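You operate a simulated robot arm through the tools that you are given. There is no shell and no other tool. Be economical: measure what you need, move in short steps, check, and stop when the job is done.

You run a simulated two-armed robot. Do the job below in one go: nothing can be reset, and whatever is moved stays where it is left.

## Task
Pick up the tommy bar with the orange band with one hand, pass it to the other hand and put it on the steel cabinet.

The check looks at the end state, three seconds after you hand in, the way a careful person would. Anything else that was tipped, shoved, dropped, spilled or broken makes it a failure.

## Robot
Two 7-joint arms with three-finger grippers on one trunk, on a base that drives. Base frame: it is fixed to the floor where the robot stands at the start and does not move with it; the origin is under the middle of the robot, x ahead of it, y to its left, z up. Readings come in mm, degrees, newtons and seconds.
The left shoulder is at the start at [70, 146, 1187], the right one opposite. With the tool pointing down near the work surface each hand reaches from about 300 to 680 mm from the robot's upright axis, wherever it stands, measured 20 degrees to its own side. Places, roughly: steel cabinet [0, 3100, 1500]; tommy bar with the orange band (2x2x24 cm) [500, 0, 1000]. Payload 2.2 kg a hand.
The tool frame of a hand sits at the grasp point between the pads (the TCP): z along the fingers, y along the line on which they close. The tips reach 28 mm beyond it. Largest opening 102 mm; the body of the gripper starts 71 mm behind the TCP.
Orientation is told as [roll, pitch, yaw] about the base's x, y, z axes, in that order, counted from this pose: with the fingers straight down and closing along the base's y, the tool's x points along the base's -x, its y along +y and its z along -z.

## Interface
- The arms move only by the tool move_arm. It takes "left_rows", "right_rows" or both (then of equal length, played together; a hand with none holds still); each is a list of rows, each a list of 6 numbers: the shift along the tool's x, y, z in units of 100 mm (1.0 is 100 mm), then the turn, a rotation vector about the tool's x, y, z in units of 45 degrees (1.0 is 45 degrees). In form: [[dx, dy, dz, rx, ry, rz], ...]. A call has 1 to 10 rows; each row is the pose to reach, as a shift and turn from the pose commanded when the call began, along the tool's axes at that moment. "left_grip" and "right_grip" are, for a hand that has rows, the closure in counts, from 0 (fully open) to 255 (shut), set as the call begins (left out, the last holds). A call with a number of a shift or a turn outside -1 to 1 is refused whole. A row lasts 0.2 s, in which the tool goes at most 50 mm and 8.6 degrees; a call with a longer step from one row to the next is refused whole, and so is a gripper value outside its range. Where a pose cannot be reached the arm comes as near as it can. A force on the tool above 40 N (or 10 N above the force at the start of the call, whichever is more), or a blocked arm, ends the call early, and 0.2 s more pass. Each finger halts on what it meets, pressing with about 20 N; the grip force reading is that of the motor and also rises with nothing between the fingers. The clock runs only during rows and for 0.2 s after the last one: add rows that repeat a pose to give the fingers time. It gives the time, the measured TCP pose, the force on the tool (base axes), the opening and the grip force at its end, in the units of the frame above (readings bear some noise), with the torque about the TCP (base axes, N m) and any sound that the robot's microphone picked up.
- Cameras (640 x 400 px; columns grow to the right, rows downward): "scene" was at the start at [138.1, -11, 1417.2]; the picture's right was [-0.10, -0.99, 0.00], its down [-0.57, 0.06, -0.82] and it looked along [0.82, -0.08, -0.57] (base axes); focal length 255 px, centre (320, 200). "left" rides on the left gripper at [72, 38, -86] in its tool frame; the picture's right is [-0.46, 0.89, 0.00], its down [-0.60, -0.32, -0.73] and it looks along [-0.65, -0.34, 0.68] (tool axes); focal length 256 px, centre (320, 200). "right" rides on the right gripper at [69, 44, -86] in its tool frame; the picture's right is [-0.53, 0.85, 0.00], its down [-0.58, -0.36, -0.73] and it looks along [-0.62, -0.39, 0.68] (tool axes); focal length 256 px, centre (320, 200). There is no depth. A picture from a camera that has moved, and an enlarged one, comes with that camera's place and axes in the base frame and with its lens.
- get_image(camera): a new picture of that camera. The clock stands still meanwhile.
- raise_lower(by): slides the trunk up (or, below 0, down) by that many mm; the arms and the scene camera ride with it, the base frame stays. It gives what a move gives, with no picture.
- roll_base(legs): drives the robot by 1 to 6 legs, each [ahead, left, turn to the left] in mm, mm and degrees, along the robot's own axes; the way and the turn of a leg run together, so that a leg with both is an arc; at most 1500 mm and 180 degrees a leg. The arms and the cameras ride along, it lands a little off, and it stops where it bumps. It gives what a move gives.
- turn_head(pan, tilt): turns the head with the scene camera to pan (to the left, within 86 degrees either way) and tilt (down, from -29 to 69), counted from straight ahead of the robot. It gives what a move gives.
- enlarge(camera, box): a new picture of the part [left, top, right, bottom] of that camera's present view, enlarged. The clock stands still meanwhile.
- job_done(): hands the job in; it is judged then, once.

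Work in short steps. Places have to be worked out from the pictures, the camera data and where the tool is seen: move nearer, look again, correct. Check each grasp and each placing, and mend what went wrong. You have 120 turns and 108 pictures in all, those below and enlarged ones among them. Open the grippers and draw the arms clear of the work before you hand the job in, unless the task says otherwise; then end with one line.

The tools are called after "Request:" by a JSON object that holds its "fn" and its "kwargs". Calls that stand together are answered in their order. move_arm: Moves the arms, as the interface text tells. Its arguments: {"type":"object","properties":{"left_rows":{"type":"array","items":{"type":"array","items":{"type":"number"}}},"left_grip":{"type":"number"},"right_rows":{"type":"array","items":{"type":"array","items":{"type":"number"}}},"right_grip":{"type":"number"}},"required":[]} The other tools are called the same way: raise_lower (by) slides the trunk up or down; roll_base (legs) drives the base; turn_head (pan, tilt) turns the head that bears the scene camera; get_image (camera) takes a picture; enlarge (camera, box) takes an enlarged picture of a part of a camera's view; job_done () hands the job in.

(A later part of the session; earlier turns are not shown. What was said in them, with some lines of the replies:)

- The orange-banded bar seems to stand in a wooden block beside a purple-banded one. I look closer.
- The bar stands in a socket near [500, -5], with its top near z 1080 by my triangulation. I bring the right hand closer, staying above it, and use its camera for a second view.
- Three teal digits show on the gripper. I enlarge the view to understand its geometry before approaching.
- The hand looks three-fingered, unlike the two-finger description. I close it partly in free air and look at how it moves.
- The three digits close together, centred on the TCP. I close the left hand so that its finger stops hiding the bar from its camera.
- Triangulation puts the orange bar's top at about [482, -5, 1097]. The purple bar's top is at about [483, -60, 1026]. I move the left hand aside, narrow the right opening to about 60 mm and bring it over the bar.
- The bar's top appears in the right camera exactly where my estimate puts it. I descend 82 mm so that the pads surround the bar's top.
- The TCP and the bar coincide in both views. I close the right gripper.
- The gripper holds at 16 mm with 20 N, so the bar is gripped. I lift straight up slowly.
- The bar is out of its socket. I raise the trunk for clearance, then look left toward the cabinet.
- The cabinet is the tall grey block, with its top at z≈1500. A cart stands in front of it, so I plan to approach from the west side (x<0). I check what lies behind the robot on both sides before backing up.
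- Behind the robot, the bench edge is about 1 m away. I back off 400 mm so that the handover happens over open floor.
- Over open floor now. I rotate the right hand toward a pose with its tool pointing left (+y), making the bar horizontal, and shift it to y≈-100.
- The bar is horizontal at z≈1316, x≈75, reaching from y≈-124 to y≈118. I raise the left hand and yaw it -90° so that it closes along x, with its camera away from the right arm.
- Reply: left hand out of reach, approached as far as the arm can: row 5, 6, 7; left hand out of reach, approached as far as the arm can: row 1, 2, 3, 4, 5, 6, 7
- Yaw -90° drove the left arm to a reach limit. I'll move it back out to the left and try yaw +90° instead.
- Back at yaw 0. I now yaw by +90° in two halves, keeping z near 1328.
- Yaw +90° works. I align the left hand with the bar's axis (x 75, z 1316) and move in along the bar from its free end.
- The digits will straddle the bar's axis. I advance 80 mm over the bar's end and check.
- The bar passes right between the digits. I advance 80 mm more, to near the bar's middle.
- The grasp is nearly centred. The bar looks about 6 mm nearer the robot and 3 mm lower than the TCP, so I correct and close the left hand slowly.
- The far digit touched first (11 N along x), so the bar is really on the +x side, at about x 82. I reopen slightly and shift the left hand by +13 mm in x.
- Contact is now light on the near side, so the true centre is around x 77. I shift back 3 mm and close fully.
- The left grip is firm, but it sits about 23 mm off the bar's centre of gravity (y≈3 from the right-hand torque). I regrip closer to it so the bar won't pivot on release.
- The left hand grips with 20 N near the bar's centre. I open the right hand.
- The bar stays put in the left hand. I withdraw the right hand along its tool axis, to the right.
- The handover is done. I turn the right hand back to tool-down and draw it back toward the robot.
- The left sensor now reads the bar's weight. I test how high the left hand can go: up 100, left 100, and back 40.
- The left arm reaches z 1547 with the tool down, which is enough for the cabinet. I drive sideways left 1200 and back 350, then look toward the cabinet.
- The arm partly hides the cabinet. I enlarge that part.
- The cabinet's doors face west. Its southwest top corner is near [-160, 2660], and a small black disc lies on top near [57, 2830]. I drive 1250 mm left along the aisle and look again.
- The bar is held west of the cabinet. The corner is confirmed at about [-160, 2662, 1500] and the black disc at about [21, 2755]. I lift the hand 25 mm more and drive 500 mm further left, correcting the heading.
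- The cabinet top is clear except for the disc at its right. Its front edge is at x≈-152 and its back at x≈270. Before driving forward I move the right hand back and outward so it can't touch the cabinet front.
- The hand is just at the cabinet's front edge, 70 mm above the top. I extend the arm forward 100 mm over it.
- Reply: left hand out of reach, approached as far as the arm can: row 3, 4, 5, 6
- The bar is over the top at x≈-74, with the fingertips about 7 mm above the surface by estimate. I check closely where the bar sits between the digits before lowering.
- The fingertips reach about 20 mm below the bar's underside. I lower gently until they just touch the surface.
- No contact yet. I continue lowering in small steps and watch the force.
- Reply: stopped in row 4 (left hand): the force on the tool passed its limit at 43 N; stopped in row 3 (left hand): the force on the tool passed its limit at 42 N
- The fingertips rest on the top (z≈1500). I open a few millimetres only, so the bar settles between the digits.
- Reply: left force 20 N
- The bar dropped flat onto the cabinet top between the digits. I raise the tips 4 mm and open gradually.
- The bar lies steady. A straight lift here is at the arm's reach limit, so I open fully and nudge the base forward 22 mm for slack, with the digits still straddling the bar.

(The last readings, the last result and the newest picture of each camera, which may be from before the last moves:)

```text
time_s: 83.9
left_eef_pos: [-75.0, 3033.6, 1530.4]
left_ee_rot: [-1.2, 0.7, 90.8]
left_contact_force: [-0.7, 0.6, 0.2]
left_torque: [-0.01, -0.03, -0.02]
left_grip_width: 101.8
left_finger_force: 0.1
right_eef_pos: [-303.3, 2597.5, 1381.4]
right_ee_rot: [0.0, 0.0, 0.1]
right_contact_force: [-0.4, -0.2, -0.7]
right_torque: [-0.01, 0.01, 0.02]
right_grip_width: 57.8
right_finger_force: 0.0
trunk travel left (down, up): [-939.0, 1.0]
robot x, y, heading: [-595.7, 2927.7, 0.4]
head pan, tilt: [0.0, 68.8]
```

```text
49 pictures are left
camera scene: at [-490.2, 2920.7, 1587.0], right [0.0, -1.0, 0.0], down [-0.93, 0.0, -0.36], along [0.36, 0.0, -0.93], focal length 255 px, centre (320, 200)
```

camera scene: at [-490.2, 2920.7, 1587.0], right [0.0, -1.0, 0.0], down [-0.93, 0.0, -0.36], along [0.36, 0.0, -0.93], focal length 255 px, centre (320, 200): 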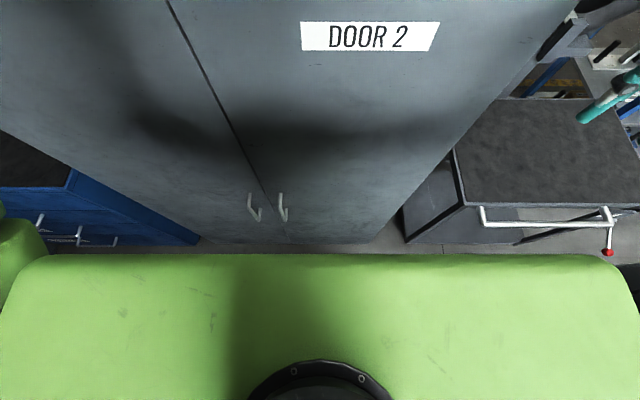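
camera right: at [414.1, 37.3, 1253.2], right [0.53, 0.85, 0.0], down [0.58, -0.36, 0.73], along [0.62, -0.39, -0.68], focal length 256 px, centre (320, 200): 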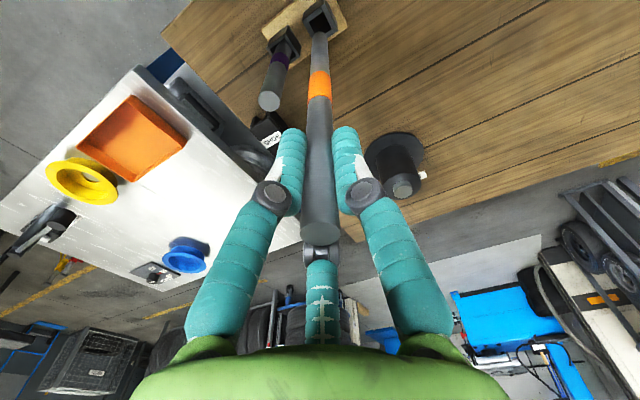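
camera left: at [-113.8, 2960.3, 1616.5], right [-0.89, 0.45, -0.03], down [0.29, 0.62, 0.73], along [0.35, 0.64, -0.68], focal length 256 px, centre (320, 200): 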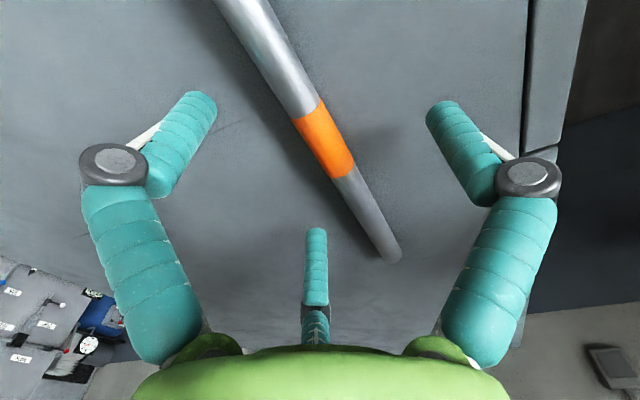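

The view shows ample slack around the bar, and there is floor gap ahead. I nudge the base 22 mm forward.

Request:
{"fn": "roll_base", "kwargs": {"legs": [[22, 0, 0]]}}

Request:
{"fn": "get_image", "kwargs": {"camera": "left"}}

```text
time_s: 84.7
left_eef_pos: [-59.1, 3033.3, 1533.0]
left_ee_rot: [-1.5, 0.7, 90.6]
left_contact_force: [-0.6, 0.1, -0.4]
left_torque: [-0.02, -0.08, 0.03]
left_grip_width: 101.9
left_finger_force: 0.1
right_eef_pos: [-285.7, 2598.6, 1383.0]
right_ee_rot: [0.0, -0.2, 0.3]
right_contact_force: [-0.2, -0.5, -0.6]
right_torque: [0.0, -0.09, 0.01]
right_grip_width: 58.0
right_finger_force: 0.0
trunk travel left (down, up): [-939.0, 1.0]
robot x, y, heading: [-573.0, 2921.8, 0.2]
head pan, tilt: [0.0, 68.8]
```

```text
48 pictures are left
camera left: at [-98.9, 2960.4, 1619.0], right [-0.89, 0.45, -0.03], down [0.29, 0.62, 0.73], along [0.35, 0.64, -0.68], focal length 256 px, centre (320, 200)
```

left: 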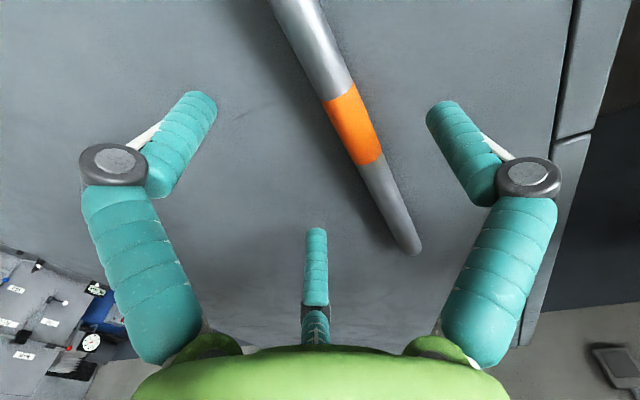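

Still clear on both sides. I lift about 28 mm while easing back 15 mm.

Request:
{"fn": "move_arm", "kwargs": {"left_rows": [[0, 0.04, -0.08, 0, 0, 0], [0, 0.08, -0.16, 0, 0, 0], [0, 0.12, -0.22, 0, 0, 0], [0, 0.15, -0.28, 0, 0, 0], [0, 0.15, -0.28, 0, 0, 0]]}}

Request:
{"fn": "get_image", "kwargs": {"camera": "left"}}

```text
time_s: 85.9
left_eef_pos: [-66.7, 3034.2, 1558.3]
left_ee_rot: [-1.4, 0.8, 90.6]
left_contact_force: [0.7, 1.0, 1.1]
left_torque: [0.02, 0.07, 0.01]
left_grip_width: 102.0
left_finger_force: 0.0
right_eef_pos: [-280.1, 2598.1, 1381.8]
right_ee_rot: [0.0, 0.0, 0.2]
right_contact_force: [-0.3, 0.1, -0.3]
right_torque: [-0.02, -0.02, 0.02]
right_grip_width: 58.0
right_finger_force: 0.1
trunk travel left (down, up): [-939.0, 1.0]
robot x, y, heading: [-574.9, 2918.1, 0.4]
head pan, tilt: [0.0, 68.8]
```

```text
47 pictures are left
camera left: at [-106.8, 2961.6, 1643.8], right [-0.89, 0.45, -0.03], down [0.29, 0.62, 0.73], along [0.35, 0.64, -0.68], focal length 256 px, centre (320, 200)
```

left: 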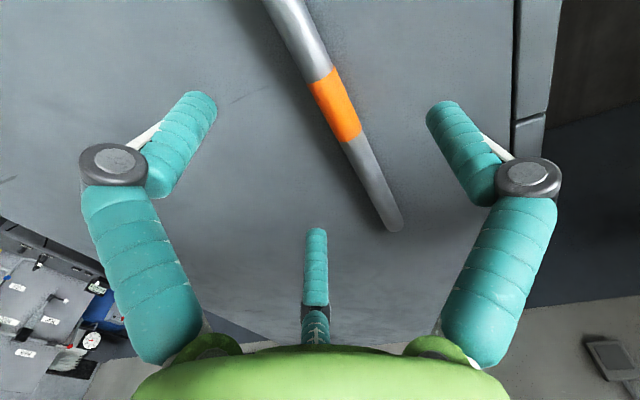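

The tips are now above the bar's top. I continue up and back.

Request:
{"fn": "move_arm", "kwargs": {"left_rows": [[0, 0.02, -0.08, 0, 0, 0], [0, 0.07, -0.18, 0, 0, 0], [0, 0.14, -0.28, 0, 0, 0], [0, 0.3, -0.36, 0, 0, 0], [0, 0.3, -0.36, 0, 0, 0]]}}

Request:
{"fn": "turn_head", "kwargs": {"pan": 0, "tilt": 25}}

Request:
{"fn": "get_image", "kwargs": {"camera": "scene"}}

```text
time_s: 87.1
left_eef_pos: [-106.2, 3032.7, 1586.7]
left_ee_rot: [-1.5, 0.7, 90.6]
left_contact_force: [0.1, -0.1, 0.4]
left_torque: [0.0, -0.03, 0.01]
left_grip_width: 102.2
left_finger_force: 0.1
left hand out of reach, approached as far as the arm can: row 1, 2, 3, 4, 5
right_eef_pos: [-281.5, 2597.4, 1381.1]
right_ee_rot: [0.1, 0.0, 0.2]
right_contact_force: [-0.1, 0.0, -0.4]
right_torque: [0.02, 0.0, 0.03]
right_grip_width: 58.0
right_finger_force: 0.0
trunk travel left (down, up): [-939.0, 1.0]
robot x, y, heading: [-576.0, 2920.7, 0.6]
head pan, tilt: [0.0, 68.8]
```

```text
time_s: 88.2
left_eef_pos: [-106.3, 3032.1, 1585.6]
left_ee_rot: [-1.5, 0.8, 90.6]
left_contact_force: [0.7, 0.8, 0.2]
left_torque: [0.01, -0.01, -0.02]
left_grip_width: 101.8
left_finger_force: 0.0
right_eef_pos: [-281.4, 2597.7, 1382.4]
right_ee_rot: [-0.1, 0.0, 0.2]
right_contact_force: [0.0, 0.4, 0.0]
right_torque: [0.02, 0.01, 0.0]
right_grip_width: 58.1
right_finger_force: 0.0
trunk travel left (down, up): [-939.0, 1.0]
robot x, y, heading: [-578.8, 2924.9, 0.6]
head pan, tilt: [0.0, 25.0]
```

```text
46 pictures are left
camera scene: at [-432.4, 2921.0, 1646.4], right [0.0, -1.0, 0.0], down [-0.42, 0.0, -0.91], along [0.91, 0.0, -0.42], focal length 255 px, centre (320, 200)
```

scene: 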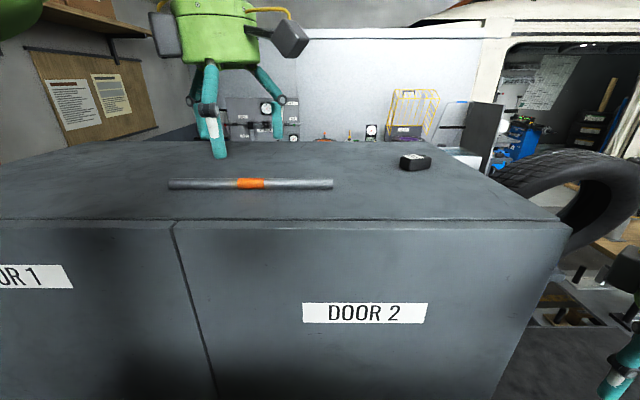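

The hand is clear and the bar lies flat on the cabinet, well inside the edge. I back the robot away and check once more.

Request:
{"fn": "roll_base", "kwargs": {"legs": [[-220, 0, 0]]}}

Request:
{"fn": "get_image", "kwargs": {"camera": "scene"}}

```text
time_s: 89.9
left_eef_pos: [-315.3, 3033.4, 1584.0]
left_ee_rot: [-1.3, 0.7, 90.7]
left_contact_force: [0.9, 0.1, -1.5]
left_torque: [-0.02, 0.05, -0.05]
left_grip_width: 101.8
left_finger_force: 0.1
right_eef_pos: [-491.6, 2598.2, 1380.4]
right_ee_rot: [-0.1, 0.2, 0.3]
right_contact_force: [0.5, -0.4, 1.0]
right_torque: [-0.03, 0.11, -0.01]
right_grip_width: 58.0
right_finger_force: 0.0
trunk travel left (down, up): [-939.0, 1.0]
robot x, y, heading: [-792.6, 2923.1, 0.4]
head pan, tilt: [0.0, 25.0]
```

```text
45 pictures are left
camera scene: at [-642.2, 2920.1, 1645.7], right [0.01, -1.0, 0.0], down [-0.43, 0.0, -0.9], along [0.9, 0.01, -0.43], focal length 255 px, centre (320, 200)
```

scene: 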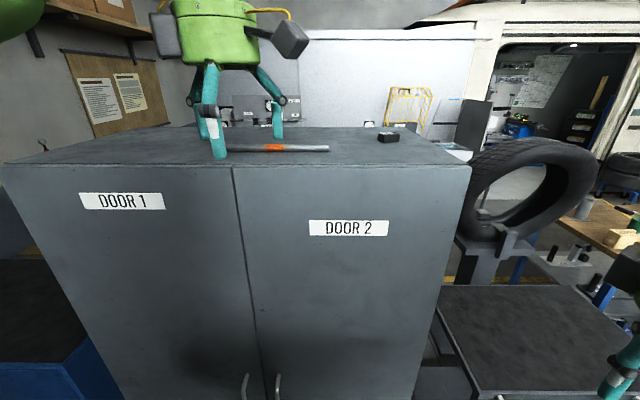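

The bar rests on the cabinet top and the robot is clear. I open the right gripper fully and hand in.

Request:
{"fn": "move_arm", "kwargs": {"right_rows": [[0, 0, 0, 0, 0, 0], [0, 0, 0, 0, 0, 0]], "right_grip": 0}}

Request:
{"fn": "job_done", "kwargs": {}}

```text
time_s: 90.5
left_eef_pos: [-319.8, 3033.7, 1586.4]
left_ee_rot: [-1.4, 0.7, 90.8]
left_contact_force: [0.4, -1.2, -0.4]
left_torque: [-0.01, 0.02, 0.05]
left_grip_width: 102.1
left_finger_force: 0.1
right_eef_pos: [-494.3, 2597.6, 1380.7]
right_ee_rot: [0.1, 0.0, 0.3]
right_contact_force: [0.1, -0.3, 0.4]
right_torque: [0.01, 0.03, -0.01]
right_grip_width: 102.1
right_finger_force: 0.0
trunk travel left (down, up): [-939.0, 1.0]
robot x, y, heading: [-792.2, 2919.8, 0.5]
head pan, tilt: [0.0, 25.0]
```

```text
The job is handed in.
```

The orange-banded tommy bar was picked up with the right hand, passed to the left and laid flat on the steel cabinet, about 8 cm in from the front edge; nothing else was seen to move.
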